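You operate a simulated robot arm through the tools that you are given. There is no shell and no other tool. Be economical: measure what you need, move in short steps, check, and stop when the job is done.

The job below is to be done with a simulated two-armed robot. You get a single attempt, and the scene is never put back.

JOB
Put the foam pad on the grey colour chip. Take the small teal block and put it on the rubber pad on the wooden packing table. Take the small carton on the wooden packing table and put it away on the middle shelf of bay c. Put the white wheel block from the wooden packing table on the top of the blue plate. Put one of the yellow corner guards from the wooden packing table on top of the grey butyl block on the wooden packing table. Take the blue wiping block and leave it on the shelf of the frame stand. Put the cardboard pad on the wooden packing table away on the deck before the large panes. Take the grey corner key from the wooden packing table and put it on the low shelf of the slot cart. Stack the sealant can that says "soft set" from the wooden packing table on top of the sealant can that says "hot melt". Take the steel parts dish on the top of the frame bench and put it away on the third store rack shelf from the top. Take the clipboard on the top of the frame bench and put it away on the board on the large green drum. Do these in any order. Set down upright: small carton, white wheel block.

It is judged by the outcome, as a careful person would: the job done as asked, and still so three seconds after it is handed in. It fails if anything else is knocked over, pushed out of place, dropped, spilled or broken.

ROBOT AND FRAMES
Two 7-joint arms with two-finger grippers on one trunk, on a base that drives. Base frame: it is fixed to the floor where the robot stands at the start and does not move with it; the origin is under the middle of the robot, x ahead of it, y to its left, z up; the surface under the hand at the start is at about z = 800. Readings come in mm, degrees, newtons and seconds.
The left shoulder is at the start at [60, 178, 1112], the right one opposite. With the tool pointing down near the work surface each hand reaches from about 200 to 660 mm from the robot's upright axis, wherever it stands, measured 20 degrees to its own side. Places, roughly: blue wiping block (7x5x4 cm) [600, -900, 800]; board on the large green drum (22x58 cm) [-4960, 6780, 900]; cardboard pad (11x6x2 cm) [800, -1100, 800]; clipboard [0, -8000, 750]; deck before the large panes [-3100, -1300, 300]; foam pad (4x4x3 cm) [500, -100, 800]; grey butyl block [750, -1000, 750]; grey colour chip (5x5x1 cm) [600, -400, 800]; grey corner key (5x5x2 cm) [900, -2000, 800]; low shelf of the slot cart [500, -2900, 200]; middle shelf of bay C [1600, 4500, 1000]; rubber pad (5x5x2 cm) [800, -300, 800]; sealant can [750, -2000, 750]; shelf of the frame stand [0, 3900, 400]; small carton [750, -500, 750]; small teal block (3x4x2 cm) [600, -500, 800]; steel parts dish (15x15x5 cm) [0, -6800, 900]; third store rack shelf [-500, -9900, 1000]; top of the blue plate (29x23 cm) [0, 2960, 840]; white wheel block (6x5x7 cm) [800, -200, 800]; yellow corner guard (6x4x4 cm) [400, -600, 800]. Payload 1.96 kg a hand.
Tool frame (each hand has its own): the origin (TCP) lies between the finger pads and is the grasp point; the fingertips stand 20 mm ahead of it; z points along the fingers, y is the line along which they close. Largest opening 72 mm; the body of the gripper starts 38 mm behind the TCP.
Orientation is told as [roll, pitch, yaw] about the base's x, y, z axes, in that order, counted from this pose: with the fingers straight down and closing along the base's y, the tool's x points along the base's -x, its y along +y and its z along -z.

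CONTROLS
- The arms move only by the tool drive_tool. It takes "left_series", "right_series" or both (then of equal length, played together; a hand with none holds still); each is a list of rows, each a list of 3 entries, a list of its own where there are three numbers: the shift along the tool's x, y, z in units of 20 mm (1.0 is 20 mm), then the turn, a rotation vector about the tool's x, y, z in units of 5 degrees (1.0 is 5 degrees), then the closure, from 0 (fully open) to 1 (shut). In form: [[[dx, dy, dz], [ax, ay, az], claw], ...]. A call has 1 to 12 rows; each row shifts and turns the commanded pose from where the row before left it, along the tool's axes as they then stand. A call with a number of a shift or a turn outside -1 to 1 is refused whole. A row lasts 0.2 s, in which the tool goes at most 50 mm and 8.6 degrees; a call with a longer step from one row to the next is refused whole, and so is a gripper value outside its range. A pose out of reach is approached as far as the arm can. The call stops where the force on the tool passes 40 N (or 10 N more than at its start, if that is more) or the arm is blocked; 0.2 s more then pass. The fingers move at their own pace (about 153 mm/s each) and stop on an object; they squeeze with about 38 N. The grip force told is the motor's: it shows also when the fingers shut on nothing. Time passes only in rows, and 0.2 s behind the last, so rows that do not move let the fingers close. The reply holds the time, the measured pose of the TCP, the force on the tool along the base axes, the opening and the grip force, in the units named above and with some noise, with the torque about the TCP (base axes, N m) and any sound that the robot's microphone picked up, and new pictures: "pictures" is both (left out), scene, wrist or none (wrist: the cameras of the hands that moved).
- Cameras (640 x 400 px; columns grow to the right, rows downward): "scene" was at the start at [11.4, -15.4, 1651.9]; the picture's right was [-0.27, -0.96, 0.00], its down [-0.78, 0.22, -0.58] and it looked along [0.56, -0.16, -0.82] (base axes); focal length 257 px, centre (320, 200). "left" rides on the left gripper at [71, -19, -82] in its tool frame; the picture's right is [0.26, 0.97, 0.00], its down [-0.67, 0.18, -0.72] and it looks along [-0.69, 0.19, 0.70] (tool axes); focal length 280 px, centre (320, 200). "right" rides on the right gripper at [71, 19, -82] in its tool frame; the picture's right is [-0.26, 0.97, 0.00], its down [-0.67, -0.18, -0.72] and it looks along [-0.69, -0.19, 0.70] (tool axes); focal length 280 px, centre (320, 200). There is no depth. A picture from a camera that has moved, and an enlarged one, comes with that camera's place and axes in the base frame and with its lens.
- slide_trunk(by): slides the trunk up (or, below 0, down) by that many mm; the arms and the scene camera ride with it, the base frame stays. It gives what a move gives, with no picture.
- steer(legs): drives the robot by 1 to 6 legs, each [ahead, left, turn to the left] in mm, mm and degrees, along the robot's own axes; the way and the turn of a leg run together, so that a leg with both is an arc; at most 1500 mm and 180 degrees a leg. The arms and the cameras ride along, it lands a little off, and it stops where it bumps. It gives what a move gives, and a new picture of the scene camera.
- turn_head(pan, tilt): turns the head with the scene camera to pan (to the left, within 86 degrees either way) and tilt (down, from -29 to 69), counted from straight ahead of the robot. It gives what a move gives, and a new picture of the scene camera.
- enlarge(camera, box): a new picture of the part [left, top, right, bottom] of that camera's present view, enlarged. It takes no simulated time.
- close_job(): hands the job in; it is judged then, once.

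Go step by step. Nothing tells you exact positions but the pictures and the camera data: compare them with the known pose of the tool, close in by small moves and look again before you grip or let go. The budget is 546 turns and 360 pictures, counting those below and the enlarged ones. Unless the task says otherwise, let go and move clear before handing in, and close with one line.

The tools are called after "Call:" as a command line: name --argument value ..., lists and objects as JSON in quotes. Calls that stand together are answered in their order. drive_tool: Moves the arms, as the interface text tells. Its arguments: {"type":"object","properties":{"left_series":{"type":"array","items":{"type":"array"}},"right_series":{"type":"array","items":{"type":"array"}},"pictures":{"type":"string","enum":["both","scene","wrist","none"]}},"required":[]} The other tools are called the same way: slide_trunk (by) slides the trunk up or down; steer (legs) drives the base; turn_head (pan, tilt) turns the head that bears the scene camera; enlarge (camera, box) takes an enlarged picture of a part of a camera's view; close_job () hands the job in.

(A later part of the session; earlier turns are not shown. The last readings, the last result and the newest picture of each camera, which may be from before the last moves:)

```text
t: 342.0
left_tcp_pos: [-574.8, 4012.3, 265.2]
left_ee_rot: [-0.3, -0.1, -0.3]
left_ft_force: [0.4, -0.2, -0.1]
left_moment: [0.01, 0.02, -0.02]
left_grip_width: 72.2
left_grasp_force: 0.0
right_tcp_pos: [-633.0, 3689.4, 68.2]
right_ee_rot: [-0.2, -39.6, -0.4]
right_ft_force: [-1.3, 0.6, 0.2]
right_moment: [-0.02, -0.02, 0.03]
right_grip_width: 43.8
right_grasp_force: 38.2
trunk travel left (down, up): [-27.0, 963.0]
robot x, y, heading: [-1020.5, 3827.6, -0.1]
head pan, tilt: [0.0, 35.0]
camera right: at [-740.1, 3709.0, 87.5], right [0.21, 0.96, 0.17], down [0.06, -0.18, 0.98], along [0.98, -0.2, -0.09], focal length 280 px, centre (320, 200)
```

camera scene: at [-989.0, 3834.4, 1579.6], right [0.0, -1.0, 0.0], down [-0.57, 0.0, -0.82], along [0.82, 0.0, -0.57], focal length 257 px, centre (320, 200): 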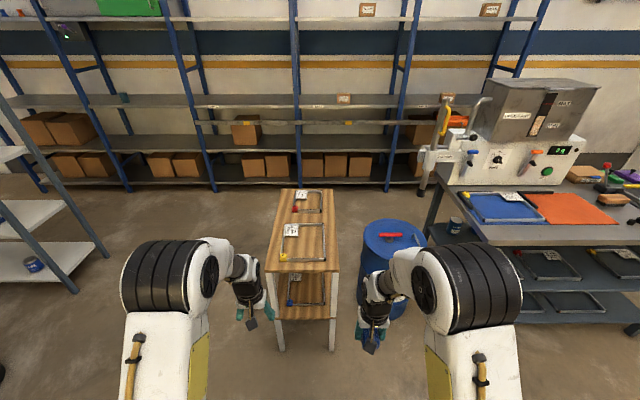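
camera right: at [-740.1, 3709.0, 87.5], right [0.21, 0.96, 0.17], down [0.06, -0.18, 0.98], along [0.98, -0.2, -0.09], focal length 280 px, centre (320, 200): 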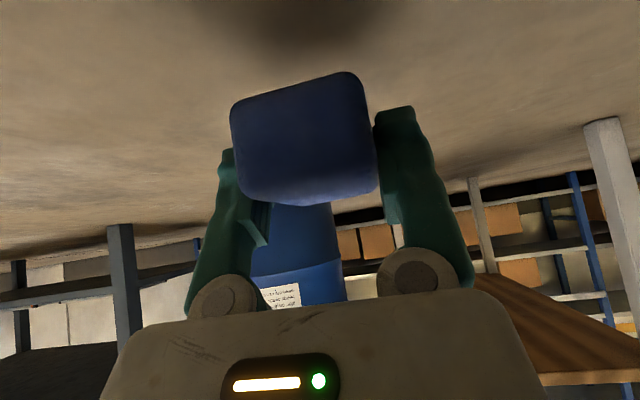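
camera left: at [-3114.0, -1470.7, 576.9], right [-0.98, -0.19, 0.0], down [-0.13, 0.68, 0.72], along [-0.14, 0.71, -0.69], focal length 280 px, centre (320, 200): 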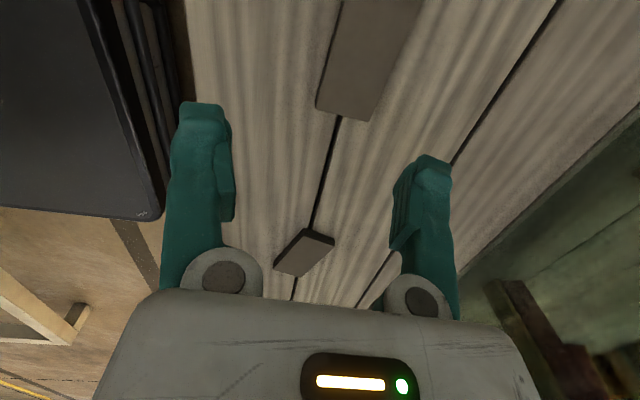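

Call:
slide_trunk --by 320

Call:
steer --legs '[[0, 262, 0], [270, 0, 0]]'

Call:
turn_head --pan -20 --tilt 45

Call:
enlarge --camera "right" --box '[0, 0, 640, 400]'

```text
t: 345.2
left_tcp_pos: [-574.7, 4013.1, 585.4]
left_ee_rot: [-0.2, -0.1, -0.2]
left_ft_force: [-0.2, 0.0, 0.5]
left_moment: [-0.01, 0.02, 0.03]
left_grip_width: 71.9
left_grasp_force: 0.1
right_tcp_pos: [-633.1, 3689.0, 389.3]
right_ee_rot: [-0.3, -39.8, -0.4]
right_ft_force: [0.6, -0.8, 0.0]
right_moment: [-0.01, -0.03, 0.0]
right_grip_width: 43.3
right_grasp_force: 38.3
trunk travel left (down, up): [-347.0, 643.0]
robot x, y, heading: [-1018.1, 3830.6, -0.1]
head pan, tilt: [0.0, 35.0]
```

```text
t: 348.6
left_tcp_pos: [-302.7, 4268.5, 584.8]
left_ee_rot: [-0.2, -0.1, -0.6]
left_ft_force: [-0.5, -0.4, -0.5]
left_moment: [0.02, 0.01, 0.01]
left_grip_width: 72.1
left_grasp_force: 0.2
right_tcp_pos: [-365.1, 3944.6, 387.7]
right_ee_rot: [-0.2, -39.8, -0.6]
right_ft_force: [0.4, 0.0, -0.1]
right_moment: [-0.02, 0.03, 0.0]
right_grip_width: 43.6
right_grasp_force: 38.0
trunk travel left (down, up): [-347.0, 643.0]
robot x, y, heading: [-749.1, 4085.6, -0.2]
head pan, tilt: [0.0, 35.0]
camera scene: at [-719.2, 4092.1, 1269.6], right [-0.01, -1.0, 0.0], down [-0.57, 0.0, -0.82], along [0.82, -0.01, -0.57], focal length 257 px, centre (320, 200)
```

scene: 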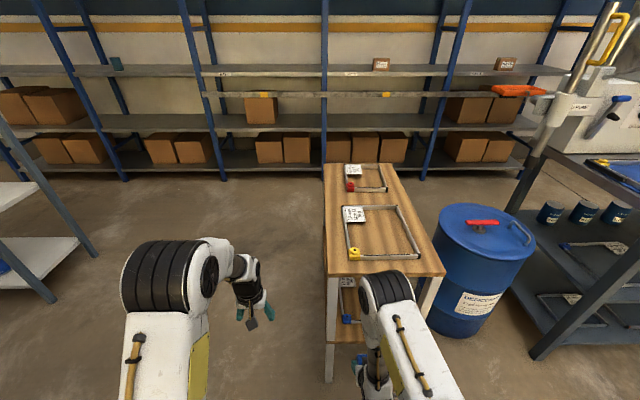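

```text
t: 349.4
left_tcp_pos: [-304.2, 4269.3, 586.2]
left_ee_rot: [-0.3, -0.1, -0.6]
left_ft_force: [-0.4, -0.3, -0.8]
left_moment: [0.03, 0.0, 0.0]
left_grip_width: 72.1
left_grasp_force: 0.0
right_tcp_pos: [-364.2, 3946.0, 388.1]
right_ee_rot: [-0.2, -39.8, -0.5]
right_ft_force: [-1.1, 0.1, -0.8]
right_moment: [-0.01, 0.02, 0.05]
right_grip_width: 43.9
right_grasp_force: 38.0
trunk travel left (down, up): [-347.0, 643.0]
robot x, y, heading: [-746.5, 4087.5, -0.2]
head pan, tilt: [-20.0, 45.0]
camera scene: at [-731.6, 4064.4, 1254.8], right [-0.35, -0.94, 0.0], down [-0.66, 0.25, -0.71], along [0.66, -0.25, -0.71], focal length 257 px, centre (320, 200)
```

scene: 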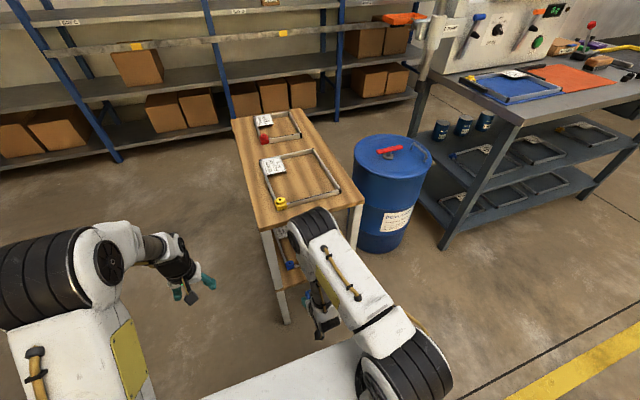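

```text
1.00 times, centred on (320, 200) of right (not enlarged: the box is as wide or as high as the picture)
camera zoom: at [-470.7, 3965.5, 407.4], right [0.21, 0.96, 0.16], down [0.06, -0.18, 0.98], along [0.98, -0.2, -0.09], focal length 280 px, centre (320, 200)
```

zoom: 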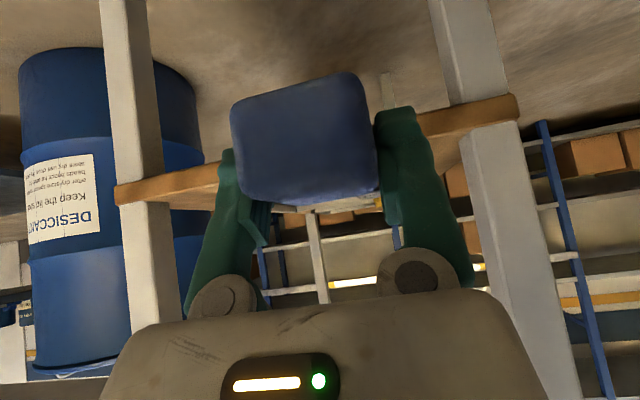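

Call:
drive_tool --right_series '[[[-0.56, -0.9, -0.67], [0, 0, 0], 1], [[-0.56, -0.9, -0.67], [0, 0, 0], 1], [[-0.88, 0, 0.73], [0, 0, 0], 1], [[-0.88, 0, 0.73], [0, 0, 0], 1], [[-0.88, 0, 0.73], [0, 0, 0], 1], [[-0.88, 0, 0.73], [0, 0, 0], 1], [[-0.88, 0, 0.73], [0, 0, 0], 1], [[-0.88, 0, 0.73], [0, 0, 0], 1]]' --pictures "wrist"

```text
t: 351.2
left_tcp_pos: [-303.5, 4267.7, 584.6]
left_ee_rot: [-0.3, 0.0, -0.6]
left_ft_force: [-1.3, -0.8, -0.9]
left_moment: [0.01, 0.03, 0.0]
left_grip_width: 71.9
left_grasp_force: 0.1
right_tcp_pos: [-227.1, 3906.3, 424.7]
right_ee_rot: [-0.2, -39.7, -0.6]
right_ft_force: [0.7, -0.4, -0.5]
right_moment: [-0.01, 0.02, 0.01]
right_grip_width: 43.7
right_grasp_force: 38.0
trunk travel left (down, up): [-347.0, 643.0]
robot x, y, heading: [-745.6, 4087.2, -0.7]
head pan, tilt: [-20.0, 45.0]
camera right: at [-333.4, 3926.7, 443.0], right [0.21, 0.96, 0.16], down [0.06, -0.18, 0.98], along [0.97, -0.2, -0.09], focal length 280 px, centre (320, 200)
```

right: 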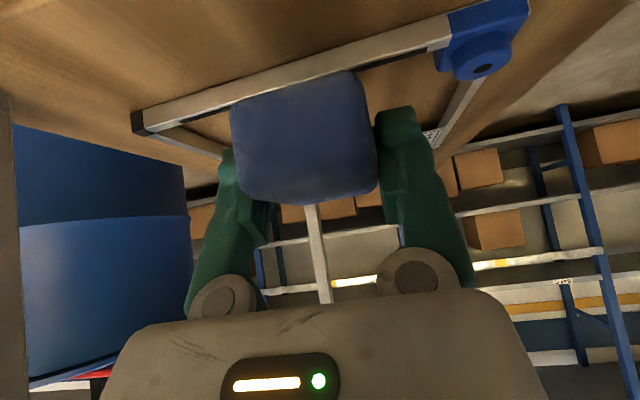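

Call:
drive_tool --right_series '[[[-0.9, -0.14, 0.75], [0, 0, 0], 1], [[-0.9, -0.14, 0.75], [0, 0, 0], 1], [[-0.9, -0.14, 0.75], [0, 0, 0], 1], [[-0.9, -0.14, 0.75], [0, 0, 0], 1], [[-0.9, -0.14, 0.75], [0, 0, 0], 1]]' --pictures "both"

```text
t: 352.4
left_tcp_pos: [-306.9, 4268.7, 586.3]
left_ee_rot: [-0.3, -0.2, -0.6]
left_ft_force: [0.0, 0.1, 0.3]
left_moment: [0.0, 0.0, 0.0]
left_grip_width: 71.9
left_grasp_force: 0.0
right_tcp_pos: [-111.0, 3893.8, 425.1]
right_ee_rot: [-0.2, -39.9, -0.6]
right_ft_force: [0.5, -0.2, -0.8]
right_moment: [0.0, 0.0, -0.01]
right_grip_width: 43.5
right_grasp_force: 38.4
trunk travel left (down, up): [-347.0, 643.0]
robot x, y, heading: [-748.2, 4087.0, -0.5]
head pan, tilt: [-20.0, 45.0]
camera scene: at [-737.0, 4065.2, 1254.9], right [-0.35, -0.94, 0.0], down [-0.66, 0.25, -0.71], along [0.67, -0.25, -0.7], focal length 257 px, centre (320, 200)
camera right: at [-218.6, 3912.6, 444.8], right [0.21, 0.96, 0.16], down [0.06, -0.18, 0.98], along [0.98, -0.2, -0.09], focal length 280 px, centre (320, 200)
```

scene: 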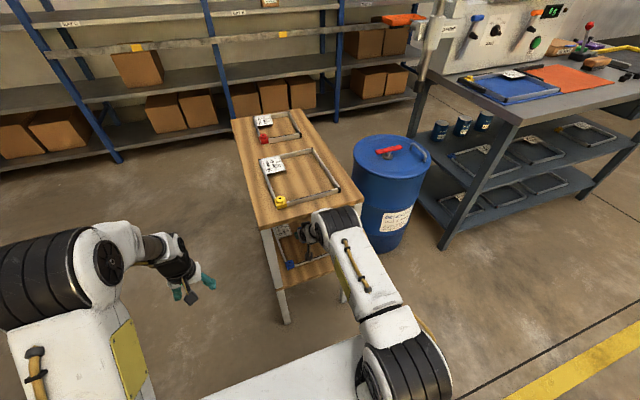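
right: 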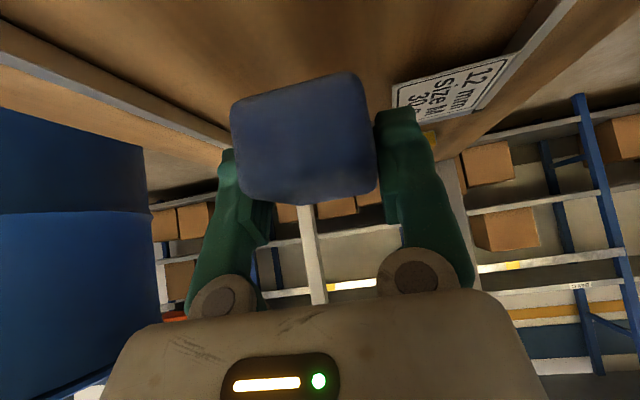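

Call:
drive_tool --right_series '[[[0.5, 0, 0.6], [0, 0, 0], 1], [[0.5, 0, 0.6], [0, 0, 0], 1], [[0.2, 0, 0.25], [0, 0, 0], 1], [[0.1, 0, 0.12], [0, 0, 0], 1], [[0.1, 0, 0.12], [0, 0, 0], 1]]' --pictures "wrist"

```text
t: 353.6
left_tcp_pos: [-305.1, 4268.8, 586.7]
left_ee_rot: [-0.3, -0.3, -0.6]
left_ft_force: [-0.3, 0.1, -0.1]
left_moment: [-0.02, 0.01, -0.01]
left_grip_width: 71.9
left_grasp_force: 0.0
right_tcp_pos: [-106.1, 3891.8, 388.6]
right_ee_rot: [-0.2, -40.8, -0.8]
right_ft_force: [-3.3, 0.1, 22.1]
right_moment: [0.16, 0.7, -0.02]
right_grip_width: 43.9
right_grasp_force: 38.3
trunk travel left (down, up): [-347.0, 643.0]
robot x, y, heading: [-751.2, 4087.5, -0.2]
head pan, tilt: [-20.0, 45.0]
stopped in row 5 (right hand): the force on the tool passed its limit at 41 N (the readings are from after the stop); the commanded pose is now the measured one
camera right: at [-212.6, 3912.7, 405.6], right [0.21, 0.96, 0.17], down [0.04, -0.18, 0.98], along [0.98, -0.2, -0.08], focal length 280 px, centre (320, 200)
```

right: 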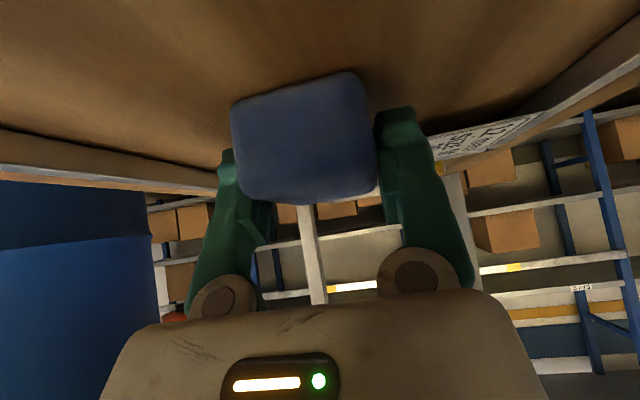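

Call:
drive_tool --right_series '[[[-0.04, 0, -0.05], [0, 0, 0], 1], [[0, 0, 0], [0, 0, 0], 0.5], [[0, 0, 0], [0, 0, 0], 0.15], [[-0.3, 0, -0.4], [0, 0, 0], 0.15], [[-0.6, 0, -0.75], [0, 0, 0], 0.15], [[-0.6, 0, -0.75], [0, 0, 0], 0.15], [[0.8, 0, -0.65], [0, 0, 0], 0.15], [[0.8, 0, -0.65], [0, 0, 0], 0.15], [[0.8, 0, -0.65], [0, 0, 0], 0.15], [[0.8, 0, -0.65], [0, 0, 0], 0.15], [[0.8, 0, -0.65], [0, 0, 0], 0.15]]' --pictures "wrist"

```text
t: 356.1
left_tcp_pos: [-304.1, 4269.0, 585.0]
left_ee_rot: [-0.3, -0.1, -0.6]
left_ft_force: [-0.4, 0.1, -0.4]
left_moment: [-0.02, 0.0, -0.03]
left_grip_width: 72.0
left_grasp_force: 0.0
right_tcp_pos: [-211.9, 3895.6, 431.2]
right_ee_rot: [-0.2, -40.4, -0.7]
right_ft_force: [0.2, 0.0, 0.2]
right_moment: [0.03, -0.01, -0.02]
right_grip_width: 61.3
right_grasp_force: 0.1
trunk travel left (down, up): [-347.0, 643.0]
robot x, y, heading: [-749.7, 4086.5, -0.7]
head pan, tilt: [-20.0, 45.0]
camera right: at [-318.5, 3914.4, 448.8], right [0.21, 0.96, 0.17], down [0.05, -0.18, 0.98], along [0.98, -0.2, -0.08], focal length 280 px, centre (320, 200)
```

right: 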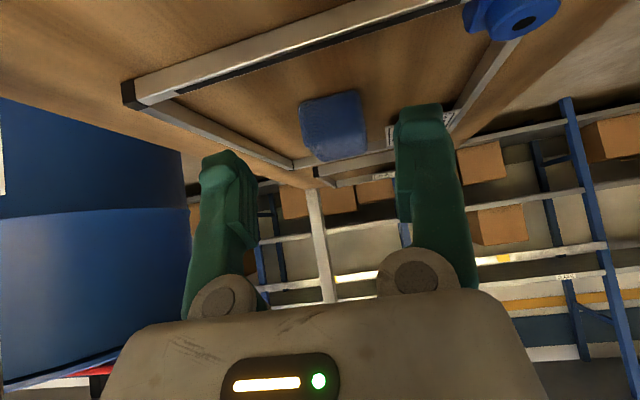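

Call:
steer --legs '[[-400, 0, 0.5], [0, 0, -90], [1500, 0, 0], [1500, 0, 0], [350, 0, 0]]'

Call:
slide_trunk --by 400

Call:
drive_tool --right_series '[[[0, 0, 0], [0, 1, 0], 0], [[0, 0, 0], [0, 1, 0], 0], [[0, 0, 0], [0, 1, 0], 0], [[0, 0, 0], [0, 1, 0], 0], [[0, 0, 0], [0, 1, 0], 0], [[0, 0, 0], [0, 1, 0], 0], [[0, 0, 0], [0, 1, 0], 0], [[0, 0, 0], [0, 1, 0], 0]]' --pictures "none"

```text
t: 378.2
left_tcp_pos: [-985.9, 334.7, 585.7]
left_ee_rot: [-0.3, -0.1, -89.1]
left_ft_force: [0.0, -0.2, -0.3]
left_moment: [-0.02, 0.0, 0.0]
left_grip_width: 72.1
left_grasp_force: 0.1
right_tcp_pos: [-1356.3, 235.0, 430.7]
right_ee_rot: [-0.2, -40.4, -89.3]
right_ft_force: [-0.1, 0.2, -0.5]
right_moment: [0.01, -0.03, 0.0]
right_grip_width: 60.9
right_grasp_force: 0.0
trunk travel left (down, up): [-347.0, 643.0]
robot x, y, heading: [-1175.4, 776.4, -89.2]
head pan, tilt: [-20.0, 45.0]
camera scene: at [-1202.3, 764.0, 1254.8], right [-0.95, 0.33, 0.0], down [0.23, 0.67, -0.71], along [-0.23, -0.67, -0.71], focal length 257 px, centre (320, 200)
```

scene: 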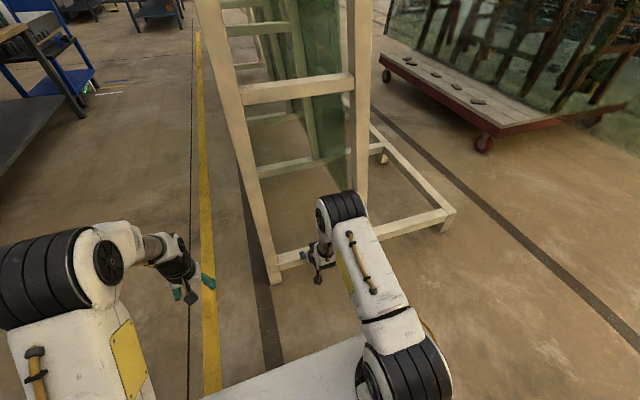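

```text
t: 382.1
left_tcp_pos: [-984.6, 334.9, 984.4]
left_ee_rot: [-0.4, -0.1, -89.1]
left_ft_force: [1.1, -0.1, -0.2]
left_moment: [0.02, -0.03, 0.01]
left_grip_width: 72.1
left_grasp_force: 0.0
right_tcp_pos: [-1357.7, 235.3, 831.6]
right_ee_rot: [-0.1, -40.5, -89.3]
right_ft_force: [-0.2, 0.5, -0.1]
right_moment: [-0.02, 0.01, 0.02]
right_grip_width: 61.3
right_grasp_force: 0.0
trunk travel left (down, up): [-747.0, 243.0]
robot x, y, heading: [-1177.7, 776.7, -88.9]
head pan, tilt: [-20.0, 45.0]
```

```text
t: 383.9
left_tcp_pos: [-984.0, 336.1, 984.7]
left_ee_rot: [-0.4, 0.0, -89.1]
left_ft_force: [0.3, 0.1, -0.8]
left_moment: [0.01, 0.01, 0.01]
left_grip_width: 72.1
left_grasp_force: 0.1
right_tcp_pos: [-1357.5, 235.2, 830.3]
right_ee_rot: [-0.2, -0.3, -89.4]
right_ft_force: [-0.2, -0.2, 0.2]
right_moment: [0.01, -0.01, 0.0]
right_grip_width: 71.8
right_grasp_force: 0.1
trunk travel left (down, up): [-747.0, 243.0]
robot x, y, heading: [-1174.5, 776.5, -89.4]
head pan, tilt: [-20.0, 45.0]
```

Call:
drive_tool --right_series '[[[0.5, 0, -1], [0, 0, 0], 0], [[0.5, 0, -1], [0, 0, 0], 0], [[0.5, 0, -1], [0, 0, 0], 0], [[0.5, 0, -1], [0, 0, 0], 0], [[0.5, 0, -1], [0, 0, 0], 0], [[0.5, 0, -1], [0, 0, 0], 0], [[0.5, 0, -1], [0, 0, 0], 0], [[0.5, 0, -1], [0, 0, 0], 0], [[0.5, 0, 0], [0, 0, 0], 0], [[0.5, 0, 0], [0, 0, 0], 0]]' --pictures "none"

Call:
steer --legs '[[0, 1500, 0], [0, 930, 0], [0, 0, -90], [0, 1100, 0]]'

Call:
turn_head --pan 0 --tilt 58

```text
t: 386.1
left_tcp_pos: [-985.1, 334.7, 986.1]
left_ee_rot: [-0.3, -0.1, -89.1]
left_ft_force: [-0.3, -0.8, -0.7]
left_moment: [0.02, -0.01, 0.01]
left_grip_width: 71.9
left_grasp_force: 0.0
right_tcp_pos: [-1357.4, 336.4, 989.9]
right_ee_rot: [-0.2, -0.4, -89.4]
right_ft_force: [0.9, -0.4, -0.7]
right_moment: [-0.01, 0.0, 0.03]
right_grip_width: 71.9
right_grasp_force: 0.0
trunk travel left (down, up): [-747.0, 243.0]
robot x, y, heading: [-1177.1, 780.1, -89.0]
head pan, tilt: [-20.0, 45.0]
```

```text
t: 406.8
left_tcp_pos: [752.6, -463.6, 984.9]
left_ee_rot: [-0.2, -0.1, -179.6]
left_ft_force: [0.7, 0.2, 0.2]
left_moment: [0.0, -0.01, -0.01]
left_grip_width: 72.0
left_grasp_force: 0.1
right_tcp_pos: [755.0, -91.7, 990.5]
right_ee_rot: [-0.2, -0.4, -180.0]
right_ft_force: [-0.2, 0.7, -0.3]
right_moment: [0.02, -0.02, 0.02]
right_grip_width: 71.9
right_grasp_force: 0.0
trunk travel left (down, up): [-747.0, 243.0]
robot x, y, heading: [1197.8, -274.7, -179.4]
head pan, tilt: [-20.0, 45.0]
camera scene: at [1180.4, -244.7, 1654.8], right [0.34, 0.94, 0.0], down [0.67, -0.24, -0.71], along [-0.67, 0.24, -0.71], focal length 257 px, centre (320, 200)
```

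scene: 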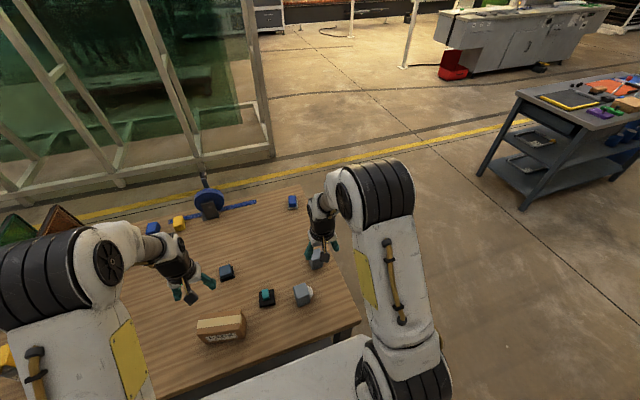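

```text
t: 407.6
left_tcp_pos: [753.3, -464.3, 984.7]
left_ee_rot: [-0.3, -0.1, -179.7]
left_ft_force: [-0.3, 0.3, -0.6]
left_moment: [0.0, -0.02, -0.01]
left_grip_width: 72.0
left_grasp_force: 0.0
right_tcp_pos: [757.2, -90.8, 989.4]
right_ee_rot: [-0.1, -0.4, -179.9]
right_ft_force: [0.1, 0.7, 0.3]
right_moment: [0.01, 0.02, 0.02]
right_grip_width: 72.1
right_grasp_force: 0.0
trunk travel left (down, up): [-747.0, 243.0]
robot x, y, heading: [1196.6, -277.3, -179.4]
head pan, tilt: [0.0, 58.0]
camera scene: at [1188.1, -272.2, 1637.7], right [-0.01, 1.0, 0.0], down [0.85, 0.0, -0.53], along [-0.53, 0.0, -0.85], focal length 257 px, centre (320, 200)
```

scene: 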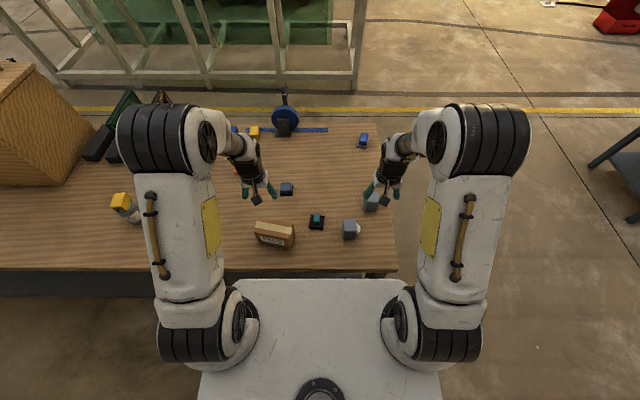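

Call:
enlarge --camera "scene" --box '[240, 170, 400, 270]'

```text
4.00 times, centred on (320, 220) of scene
camera zoom: at [1188.1, -272.2, 1637.7], right [-0.01, 1.0, 0.0], down [0.85, 0.0, -0.53], along [-0.53, 0.0, -0.85], focal length 1030 px, centre (320, 120)
```

zoom: 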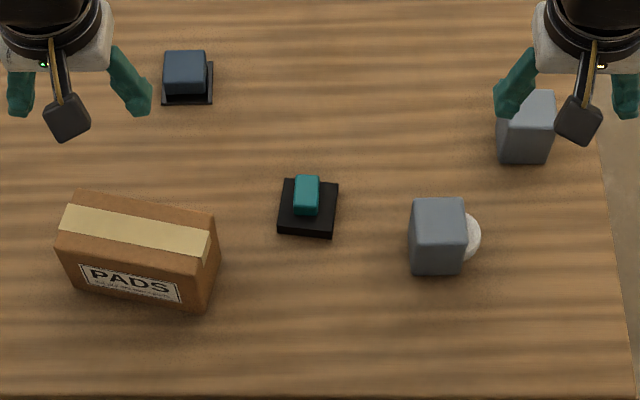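

Call:
drive_tool --right_series '[[[0.7, 0.8, 0], [0, 0, 0], 0], [[0.7, 0.8, 0], [0, 0, 0], 0], [[0.7, 0.8, 0], [0, 0, 0], 0], [[0.7, 0.8, 0], [0, 0, 0], 0], [[0.7, 0.8, 0], [0, 0, 0], 0]]' --pictures "wrist"

```text
t: 408.8
left_tcp_pos: [753.0, -464.1, 986.8]
left_ee_rot: [-0.3, -0.2, -179.8]
left_ft_force: [-0.3, -0.8, -0.9]
left_moment: [-0.03, -0.03, -0.03]
left_grip_width: 72.0
left_grasp_force: 0.1
right_tcp_pos: [826.4, -172.7, 990.0]
right_ee_rot: [-0.2, -0.4, 180.0]
right_ft_force: [-0.4, -0.7, 0.2]
right_moment: [0.0, 0.01, 0.03]
right_grip_width: 72.2
right_grasp_force: 0.0
trunk travel left (down, up): [-747.0, 243.0]
robot x, y, heading: [1197.7, -278.1, -179.3]
head pan, tilt: [0.0, 58.0]
camera right: at [897.9, -193.0, 1072.4], right [-0.26, -0.96, 0.0], down [-0.67, 0.18, 0.72], along [-0.69, 0.19, -0.69], focal length 280 px, centre (320, 200)
```

right: 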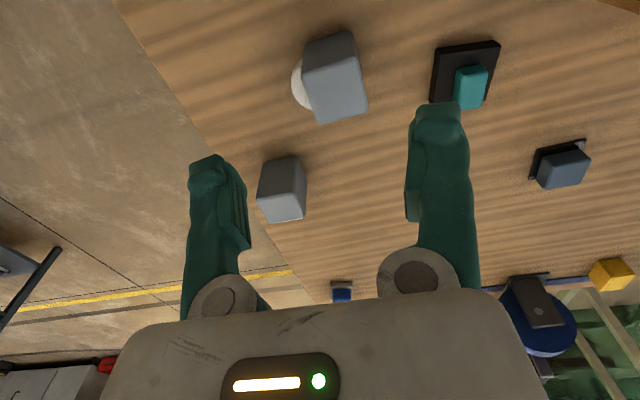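

Call:
enlarge --camera "right" --box '[270, 10, 400, 140]'

```text
3.08 times, centred on (335, 75) of right
camera zoom: at [897.9, -193.0, 1072.4], right [-0.26, -0.96, 0.0], down [-0.67, 0.18, 0.72], along [-0.69, 0.19, -0.69], focal length 863 px, centre (274, 585)
```

zoom: 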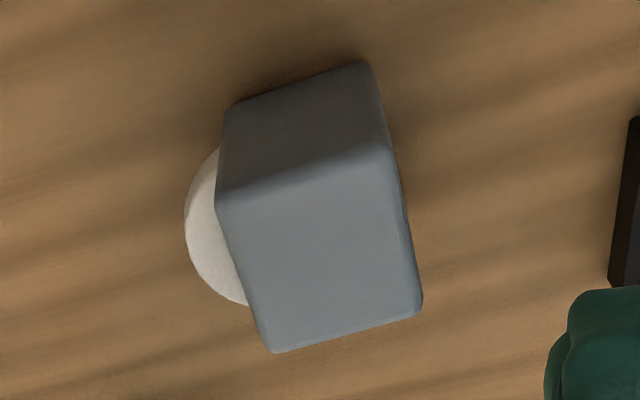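

Call:
drive_tool --right_series '[[[0, 0, 0], [0, 0, -1], 0], [[0, 0, 0], [0, 0, -1], 0], [[0, 0, 0], [0, 0, -1], 0], [[0, 0, 0], [0, 0, -1], 0], [[0, 0, 0], [0, 0, -1], 0], [[0, 0, 0], [0, 0, -1], 0], [[0, 0, 0], [0, 0, -1], 0], [[0, 0, 0], [0, 0, -1], 0], [[0, 0, 0], [0, 0, -1], 0], [[0, 0, 0], [0, 0, -1], 0], [[0, 0, 0], [0, 0, -1], 0], [[0, 0, 0], [0, 0, -1], 0]]' --pictures "none"

Call:
drive_tool --right_series '[[[0, 0, 0], [0, 0, -1], 0], [[0, 0, 0], [0, 0, -1], 0], [[0, 0, 0], [0, 0, -1], 0], [[0, 0, 0], [0, 0, -1], 0], [[0, 0, 0], [0, 0, -1], 0], [[0, 0, 0], [0.04, 0.08, -0.7], 0]]' --pictures "wrist"

```text
t: 411.4
left_tcp_pos: [754.0, -464.0, 985.4]
left_ee_rot: [-0.2, -0.2, -179.7]
left_ft_force: [-0.5, 0.7, 1.3]
left_moment: [0.0, 0.03, 0.02]
left_grip_width: 72.1
left_grasp_force: 0.1
right_tcp_pos: [826.1, -170.7, 989.6]
right_ee_rot: [-0.4, 0.0, -119.9]
right_ft_force: [0.7, 0.1, -0.6]
right_moment: [0.04, 0.02, 0.02]
right_grip_width: 71.9
right_grasp_force: 0.0
trunk travel left (down, up): [-747.0, 243.0]
robot x, y, heading: [1199.5, -277.4, -179.4]
head pan, tilt: [0.0, 58.0]
```

```text
t: 412.8
left_tcp_pos: [752.4, -463.5, 985.9]
left_ee_rot: [-0.3, -0.1, -179.6]
left_ft_force: [0.7, -0.5, -1.1]
left_moment: [0.02, 0.03, -0.01]
left_grip_width: 71.7
left_grasp_force: 0.1
right_tcp_pos: [825.3, -172.5, 989.5]
right_ee_rot: [-0.6, 0.6, -91.4]
right_ft_force: [0.9, 0.1, 0.5]
right_moment: [0.02, -0.03, -0.01]
right_grip_width: 71.8
right_grasp_force: 0.0
trunk travel left (down, up): [-747.0, 243.0]
robot x, y, heading: [1196.4, -276.7, -179.4]
head pan, tilt: [0.0, 58.0]
camera right: at [847.4, -103.2, 1073.4], right [0.96, -0.29, -0.01], down [-0.19, -0.68, 0.71], along [-0.21, -0.68, -0.7], focal length 280 px, centre (320, 200)
```

right: 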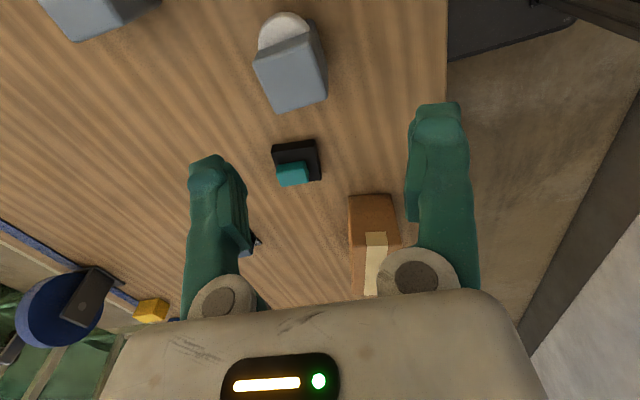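

Call:
drive_tool --right_series '[[[-0.18, -0.56, 0.4], [0, 0, 0], 0], [[-0.18, -0.56, 0.8], [0, 0, 0], 0], [[0, 0, 0.8], [0, 0, 0], 0], [[0, 0, 0.8], [0, 0, 0], 0], [[0, 0, 0.8], [0, 0, 0], 0], [[0, 0, 0.8], [0, 0, 0], 0]]' --pictures "wrist"

```text
t: 414.2
left_tcp_pos: [753.1, -464.8, 984.9]
left_ee_rot: [-0.3, -0.1, -179.7]
left_ft_force: [0.5, 0.4, -0.4]
left_moment: [0.02, 0.0, -0.04]
left_grip_width: 71.9
left_grasp_force: 0.0
right_tcp_pos: [802.7, -177.6, 901.9]
right_ee_rot: [-0.6, 0.5, -91.6]
right_ft_force: [0.1, 0.2, 0.0]
right_moment: [0.01, 0.0, -0.02]
right_grip_width: 71.9
right_grasp_force: 0.3
trunk travel left (down, up): [-747.0, 243.0]
robot x, y, heading: [1195.5, -279.5, -179.6]
head pan, tilt: [0.0, 58.0]
camera right: at [823.4, -107.7, 984.8], right [0.96, -0.29, -0.01], down [-0.19, -0.68, 0.71], along [-0.21, -0.68, -0.7], focal length 280 px, centre (320, 200)
```

right: 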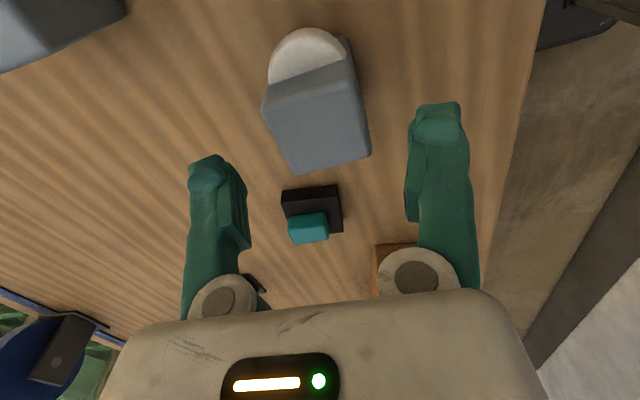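

Call:
drive_tool --right_series '[[[0, 0, 0.9], [0, 0, 0], 0], [[0, 0, 0.9], [0, 0, 0], 0], [[0, 0, 0.85], [0, 0, 0], 0], [[0, 0, 0], [0, 0, 0], 0.4], [[0, 0, 0], [0, 0, 0], 1], [[0, 0, 0], [0, 0, 0], 1], [[0, 0, -0.5], [0, 0, 0], 1], [[0, 0, -1], [0, 0, 0], 1]]' --pictures "wrist"

```text
t: 416.0
left_tcp_pos: [753.5, -463.8, 985.4]
left_ee_rot: [-0.3, -0.2, -179.7]
left_ft_force: [0.1, -0.1, 0.6]
left_moment: [0.01, 0.01, 0.01]
left_grip_width: 72.1
left_grasp_force: 0.1
right_tcp_pos: [803.0, -175.5, 880.3]
right_ee_rot: [-0.5, 0.5, -91.5]
right_ft_force: [0.0, -0.1, -1.5]
right_moment: [-0.02, 0.02, 0.02]
right_grip_width: 46.7
right_grasp_force: 37.8
trunk travel left (down, up): [-747.0, 243.0]
robot x, y, heading: [1198.3, -277.3, -179.7]
head pan, tilt: [0.0, 58.0]
camera right: at [824.8, -107.4, 963.2], right [0.96, -0.29, -0.01], down [-0.19, -0.68, 0.71], along [-0.21, -0.68, -0.7], focal length 280 px, centre (320, 200)
```

right: 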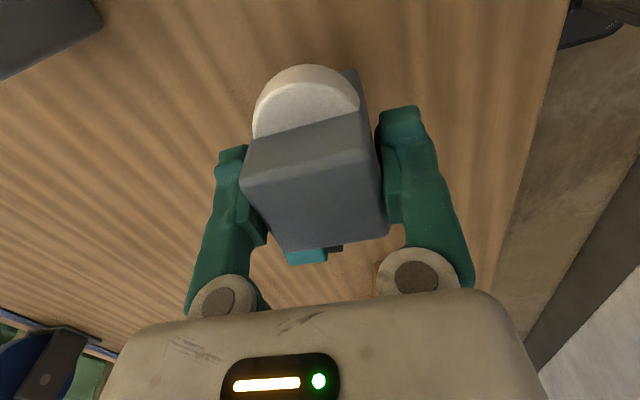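

Call:
drive_tool --right_series '[[[0, 0, -1], [0, 0, 0], 1], [[0, 0, -1], [0, 0, 0], 1], [[0, 0, -1], [0, 0, 0], 1], [[0, 0, -1], [0, 0, 0], 1], [[0, 0, -1], [0, 0, 0], 1], [[0, 0, -1], [0, 0, 0], 1]]' --pictures "none"

Call:
steer --legs '[[0, -1000, 0], [548, 0, 0], [0, 0, 89.7], [400, 0, 0]]'

Call:
turn_head --pan 10 --tilt 50

```text
t: 417.4
left_tcp_pos: [753.5, -462.6, 985.7]
left_ee_rot: [-0.3, -0.1, -179.7]
left_ft_force: [-0.3, 0.6, 0.4]
left_moment: [0.0, -0.01, 0.02]
left_grip_width: 71.9
left_grasp_force: 0.1
right_tcp_pos: [803.9, -178.1, 997.4]
right_ee_rot: [-0.5, 0.6, -91.4]
right_ft_force: [0.3, -0.4, -1.3]
right_moment: [-0.02, 0.01, 0.01]
right_grip_width: 46.5
right_grasp_force: 38.4
trunk travel left (down, up): [-747.0, 243.0]
robot x, y, heading: [1194.6, -277.7, -179.8]
head pan, tilt: [0.0, 58.0]
```

```text
t: 431.3
left_tcp_pos: [817.5, -110.3, 985.2]
left_ee_rot: [-0.4, -0.1, -91.0]
left_ft_force: [-0.4, 0.0, -0.1]
left_moment: [0.0, 0.0, 0.0]
left_grip_width: 72.0
left_grasp_force: 0.1
right_tcp_pos: [532.8, -53.0, 998.0]
right_ee_rot: [-0.6, 0.6, -2.7]
right_ft_force: [-0.3, 0.3, -1.3]
right_moment: [0.02, 0.0, 0.03]
right_grip_width: 46.1
right_grasp_force: 38.3
trunk travel left (down, up): [-747.0, 243.0]
robot x, y, heading: [638.7, 342.4, -90.9]
head pan, tilt: [0.0, 58.0]
camera scene: at [641.1, 332.0, 1637.7], right [-1.0, 0.02, 0.0], down [0.01, 0.85, -0.53], along [-0.01, -0.53, -0.85], focal length 257 px, centre (320, 200)
```

scene: 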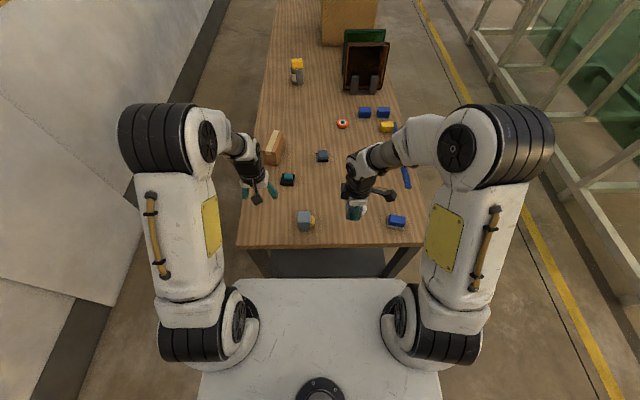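

```text
t: 432.0
left_tcp_pos: [817.0, -110.5, 985.8]
left_ee_rot: [-0.3, -0.1, -91.0]
left_ft_force: [0.0, 0.0, 0.1]
left_moment: [0.0, 0.0, -0.01]
left_grip_width: 72.1
left_grasp_force: 0.1
right_tcp_pos: [532.8, -53.2, 997.7]
right_ee_rot: [-0.6, 0.6, -2.7]
right_ft_force: [0.1, -0.4, -1.4]
right_moment: [0.0, -0.02, 0.02]
right_grip_width: 45.9
right_grasp_force: 37.9
trunk travel left (down, up): [-747.0, 243.0]
robot x, y, heading: [637.0, 335.8, -91.1]
head pan, tilt: [10.0, 50.0]
camera scene: at [654.3, 324.4, 1647.9], right [-0.99, -0.16, 0.0], down [-0.12, 0.76, -0.64], along [0.1, -0.63, -0.77], focal length 257 px, centre (320, 200)
```

scene: 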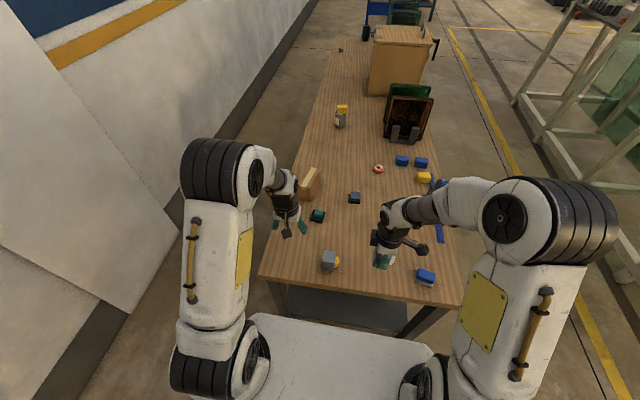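

Call:
steer --legs '[[95, 0, 1]]'

Call:
drive_tool --left_series '[[[0, 0, 0], [0, -1, 0], 0], [[0, 0, 0], [0, -1, 0], 0], [[0, 0, 0], [0, -1, 0], 0], [[0, 0, 0], [0, -1, 0], 0], [[0, 0, 0], [0, -1, 0], 0], [[0, 0, 0], [0, -1, 0], 0], [[0, 0, 0], [0, -1, 0], 0], [[0, 0, 0], [0, -1, 0], 0]]' --pictures "wrist"

```text
t: 433.2
left_tcp_pos: [823.2, -202.6, 984.2]
left_ee_rot: [-0.4, -0.1, -90.1]
left_ft_force: [-0.9, -0.7, -0.3]
left_moment: [0.04, -0.01, 0.0]
left_grip_width: 71.9
left_grasp_force: 0.0
right_tcp_pos: [537.5, -149.6, 997.4]
right_ee_rot: [-0.4, 0.7, -1.9]
right_ft_force: [-0.8, -0.3, -1.2]
right_moment: [0.02, 0.01, 0.02]
right_grip_width: 45.9
right_grasp_force: 38.4
trunk travel left (down, up): [-747.0, 243.0]
robot x, y, heading: [640.5, 240.8, -89.9]
head pan, tilt: [10.0, 50.0]
camera scene: at [653.9, 229.3, 1647.9], right [-0.98, -0.17, 0.0], down [-0.13, 0.75, -0.64], along [0.11, -0.63, -0.77], focal length 257 px, centre (320, 200)
```

scene: 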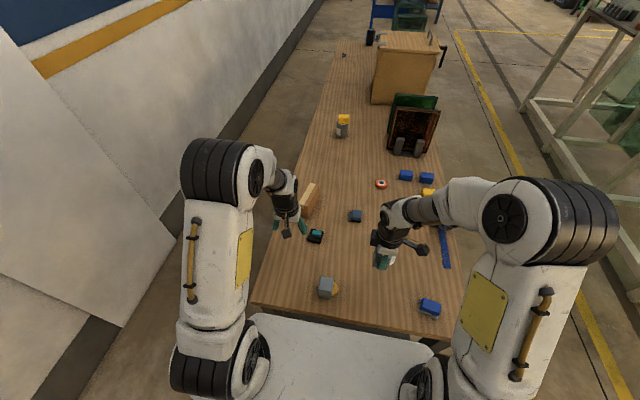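

```text
t: 435.0
left_tcp_pos: [823.4, -203.1, 984.4]
left_ee_rot: [-0.4, -40.3, -89.7]
left_ft_force: [0.3, 0.4, -0.7]
left_moment: [0.0, 0.02, 0.0]
left_grip_width: 72.1
left_grasp_force: 0.0
right_tcp_pos: [538.3, -149.9, 998.1]
right_ee_rot: [-0.5, 0.7, -1.8]
right_ft_force: [-0.1, 0.4, -1.5]
right_moment: [-0.03, -0.02, -0.04]
right_grip_width: 46.2
right_grasp_force: 38.3
trunk travel left (down, up): [-747.0, 243.0]
robot x, y, heading: [637.8, 245.1, -90.1]
head pan, tilt: [10.0, 50.0]
camera left: at [805.2, -97.3, 1002.0], right [0.96, 0.2, -0.17], down [0.19, -0.05, 0.98], along [0.19, -0.98, -0.09], focal length 280 px, centre (320, 200)
```

left: 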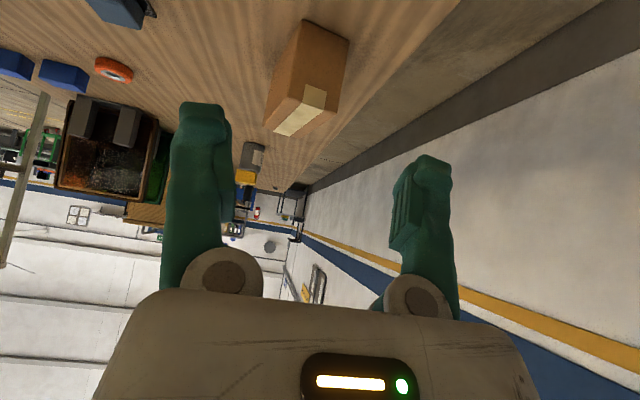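

Call:
enlarge --camera "left" --box '[240, 0, 380, 150]'

```text
2.67 times, centred on (310, 75) of left
camera zoom: at [805.2, -97.3, 1002.0], right [0.96, 0.2, -0.17], down [0.19, -0.05, 0.98], along [0.19, -0.98, -0.09], focal length 748 px, centre (347, 533)
```

zoom: 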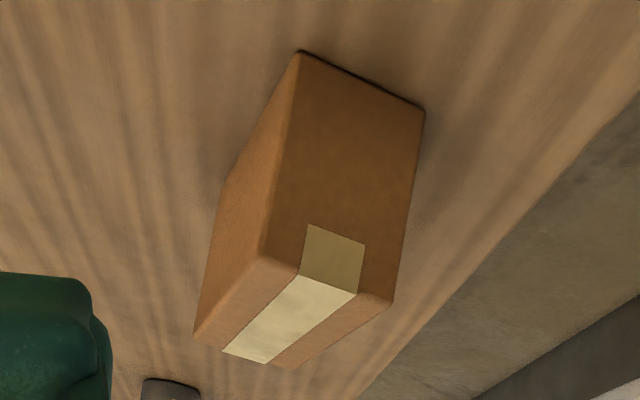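

Call:
drive_tool --left_series '[[[0, 0, 0], [0.66, 0, 0.79], 0], [[0, 0, 0], [0.66, 0, 0.79], 0], [[-0.634, 0.18, 0.754], [0, 0, 0], 0], [[-0.634, 0.18, 0.754], [0, 0, 0], 0], [[-0.634, 0.18, 0.754], [0, 0, 0], 0], [[-0.634, 0.18, 0.754], [0, 0, 0], 0], [[-0.634, 0.18, 0.754], [0, 0, 0], 0], [[-0.634, 0.18, 0.754], [0, 0, 0], 0], [[-0.634, 0.18, 0.754], [0, 0, 0], 0], [[-0.634, 0.18, 0.754], [0, 0, 0], 0], [[-0.634, 0.18, 0.754], [0, 0, 0], 0], [[-0.634, 0.18, 0.754], [0, 0, 0], 0]]' --pictures "wrist"

```text
t: 437.6
left_tcp_pos: [822.8, -401.1, 952.5]
left_ee_rot: [-0.3, -40.1, -100.2]
left_ft_force: [-0.5, -0.7, -0.1]
left_moment: [-0.03, -0.02, 0.04]
left_grip_width: 72.0
left_grasp_force: 0.0
right_tcp_pos: [538.6, -150.5, 997.4]
right_ee_rot: [-0.6, 0.7, -1.7]
right_ft_force: [0.3, 0.4, -0.6]
right_moment: [0.01, -0.05, -0.03]
right_grip_width: 46.1
right_grasp_force: 38.0
trunk travel left (down, up): [-747.0, 243.0]
robot x, y, heading: [637.9, 239.8, -90.1]
head pan, tilt: [10.0, 50.0]
camera left: at [824.0, -292.4, 968.8], right [0.98, 0.02, -0.17], down [0.17, -0.09, 0.98], along [0.01, -1.0, -0.09], focal length 280 px, centre (320, 200)
```

left: 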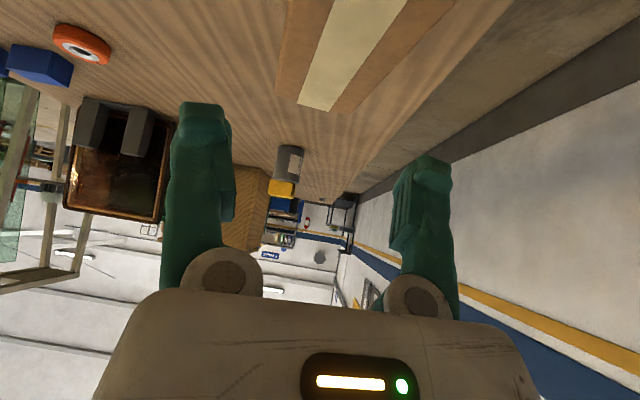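

Call:
drive_tool --left_series '[[[0.47, 0.07, 0.92], [0, 0, 0], 0], [[0.47, 0.07, 0.92], [0, 0, 0], 0], [[0.47, 0.07, 0.92], [0, 0, 0], 0], [[0.47, 0.07, 0.9], [0, 0, 0], 0]]' --pictures "both"

```text
t: 438.6
left_tcp_pos: [825.3, -419.5, 876.3]
left_ee_rot: [0.0, -40.8, -100.4]
left_ft_force: [-1.0, 2.2, 27.4]
left_moment: [0.4, -0.1, 0.02]
left_grip_width: 72.0
left_grasp_force: 0.3
right_tcp_pos: [537.5, -148.2, 999.3]
right_ee_rot: [-0.7, 0.5, -1.8]
right_ft_force: [-0.4, 0.2, -0.7]
right_moment: [0.0, -0.01, 0.0]
right_grip_width: 46.3
right_grasp_force: 38.1
trunk travel left (down, up): [-747.0, 243.0]
robot x, y, heading: [640.3, 243.1, -90.0]
head pan, tilt: [10.0, 50.0]
camera scene: at [651.9, 233.7, 1648.5], right [-0.98, -0.17, 0.0], down [-0.13, 0.75, -0.64], along [0.11, -0.63, -0.76], focal length 257 px, centre (320, 200)
camera left: at [826.3, -310.7, 892.0], right [0.98, 0.02, -0.17], down [0.17, -0.08, 0.98], along [0.01, -1.0, -0.08], focal length 280 px, centre (320, 200)
```

scene: 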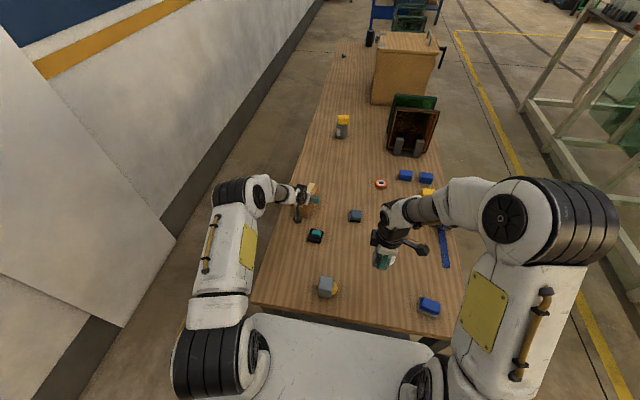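
left: 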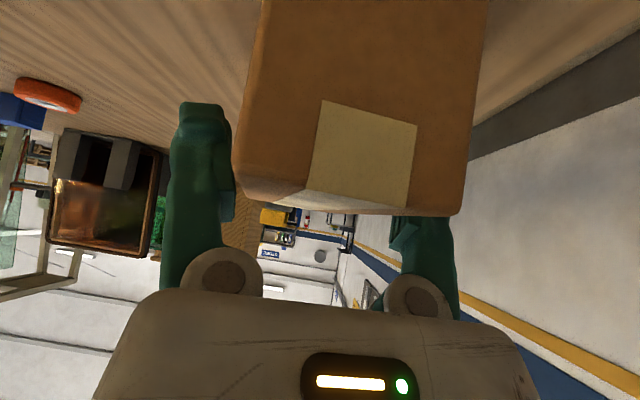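

Call:
drive_tool --left_series '[[[-0.19, 0, -0.23], [0, 0, 0], 0], [[0.69, 0, -0.58], [0, 0, 0], 0], [[0.25, 0, 0.3], [0, 0, 0], 0], [[0.25, 0, 0.3], [0, 0, 0], 0]]' --pictures "wrist"

```text
t: 439.4
left_tcp_pos: [828.4, -405.3, 874.9]
left_ee_rot: [0.1, -41.3, -100.3]
left_ft_force: [-2.9, 6.9, 21.2]
left_moment: [0.48, -0.14, 0.08]
left_grip_width: 72.1
left_grasp_force: 0.0
right_tcp_pos: [538.0, -147.6, 999.2]
right_ee_rot: [-0.7, 0.5, -1.7]
right_ft_force: [-0.6, -0.5, -0.8]
right_moment: [0.04, 0.04, 0.03]
right_grip_width: 46.3
right_grasp_force: 37.5
trunk travel left (down, up): [-747.0, 243.0]
robot x, y, heading: [643.8, 241.6, -90.2]
head pan, tilt: [10.0, 50.0]
stopped in row 4 (left hand): the force on the tool passed its limit at 45 N (the readings are from after the stop); the commanded pose is now the measured one
camera left: at [830.6, -296.2, 890.6], right [0.98, 0.02, -0.17], down [0.17, -0.07, 0.98], along [0.01, -1.0, -0.07], focal length 280 px, centre (320, 200)
```

left: 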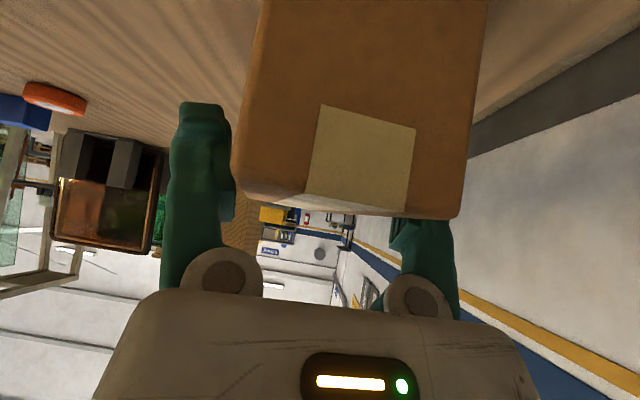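

Call:
drive_tool --left_series '[[[-0.12, 0.1, -0.15], [0, 0.2, 0], 0], [[0, 0, 0], [0, 0, 0], 0.3], [[0, 0, 0], [0, 0, 0], 1], [[0, 0, 0], [0, 0, 0], 1]]' --pictures "wrist"

```text
t: 440.4
left_tcp_pos: [832.0, -404.9, 875.2]
left_ee_rot: [-0.1, -39.9, -100.3]
left_ft_force: [-2.9, 0.4, 4.4]
left_moment: [0.37, -0.05, 0.15]
left_grip_width: 70.7
left_grasp_force: 38.0
right_tcp_pos: [537.1, -149.6, 997.7]
right_ee_rot: [-0.5, 0.4, -1.8]
right_ft_force: [0.4, 0.4, -1.3]
right_moment: [-0.01, 0.0, -0.02]
right_grip_width: 46.0
right_grasp_force: 38.6
trunk travel left (down, up): [-747.0, 243.0]
robot x, y, heading: [634.0, 239.9, -90.2]
head pan, tilt: [10.0, 50.0]
camera left: at [833.1, -297.0, 893.2], right [0.99, 0.03, -0.17], down [0.17, -0.09, 0.98], along [0.01, -1.0, -0.09], focal length 280 px, centre (320, 200)
```

left: 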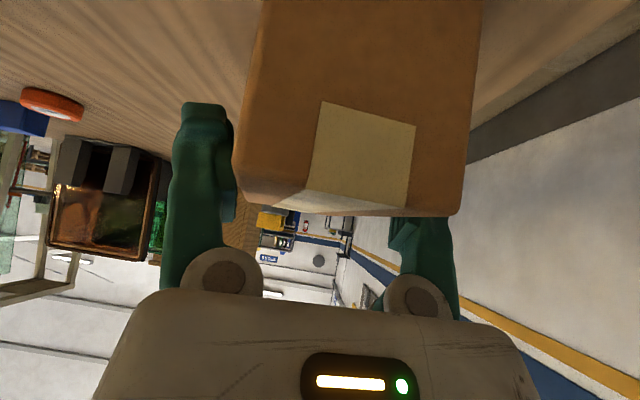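

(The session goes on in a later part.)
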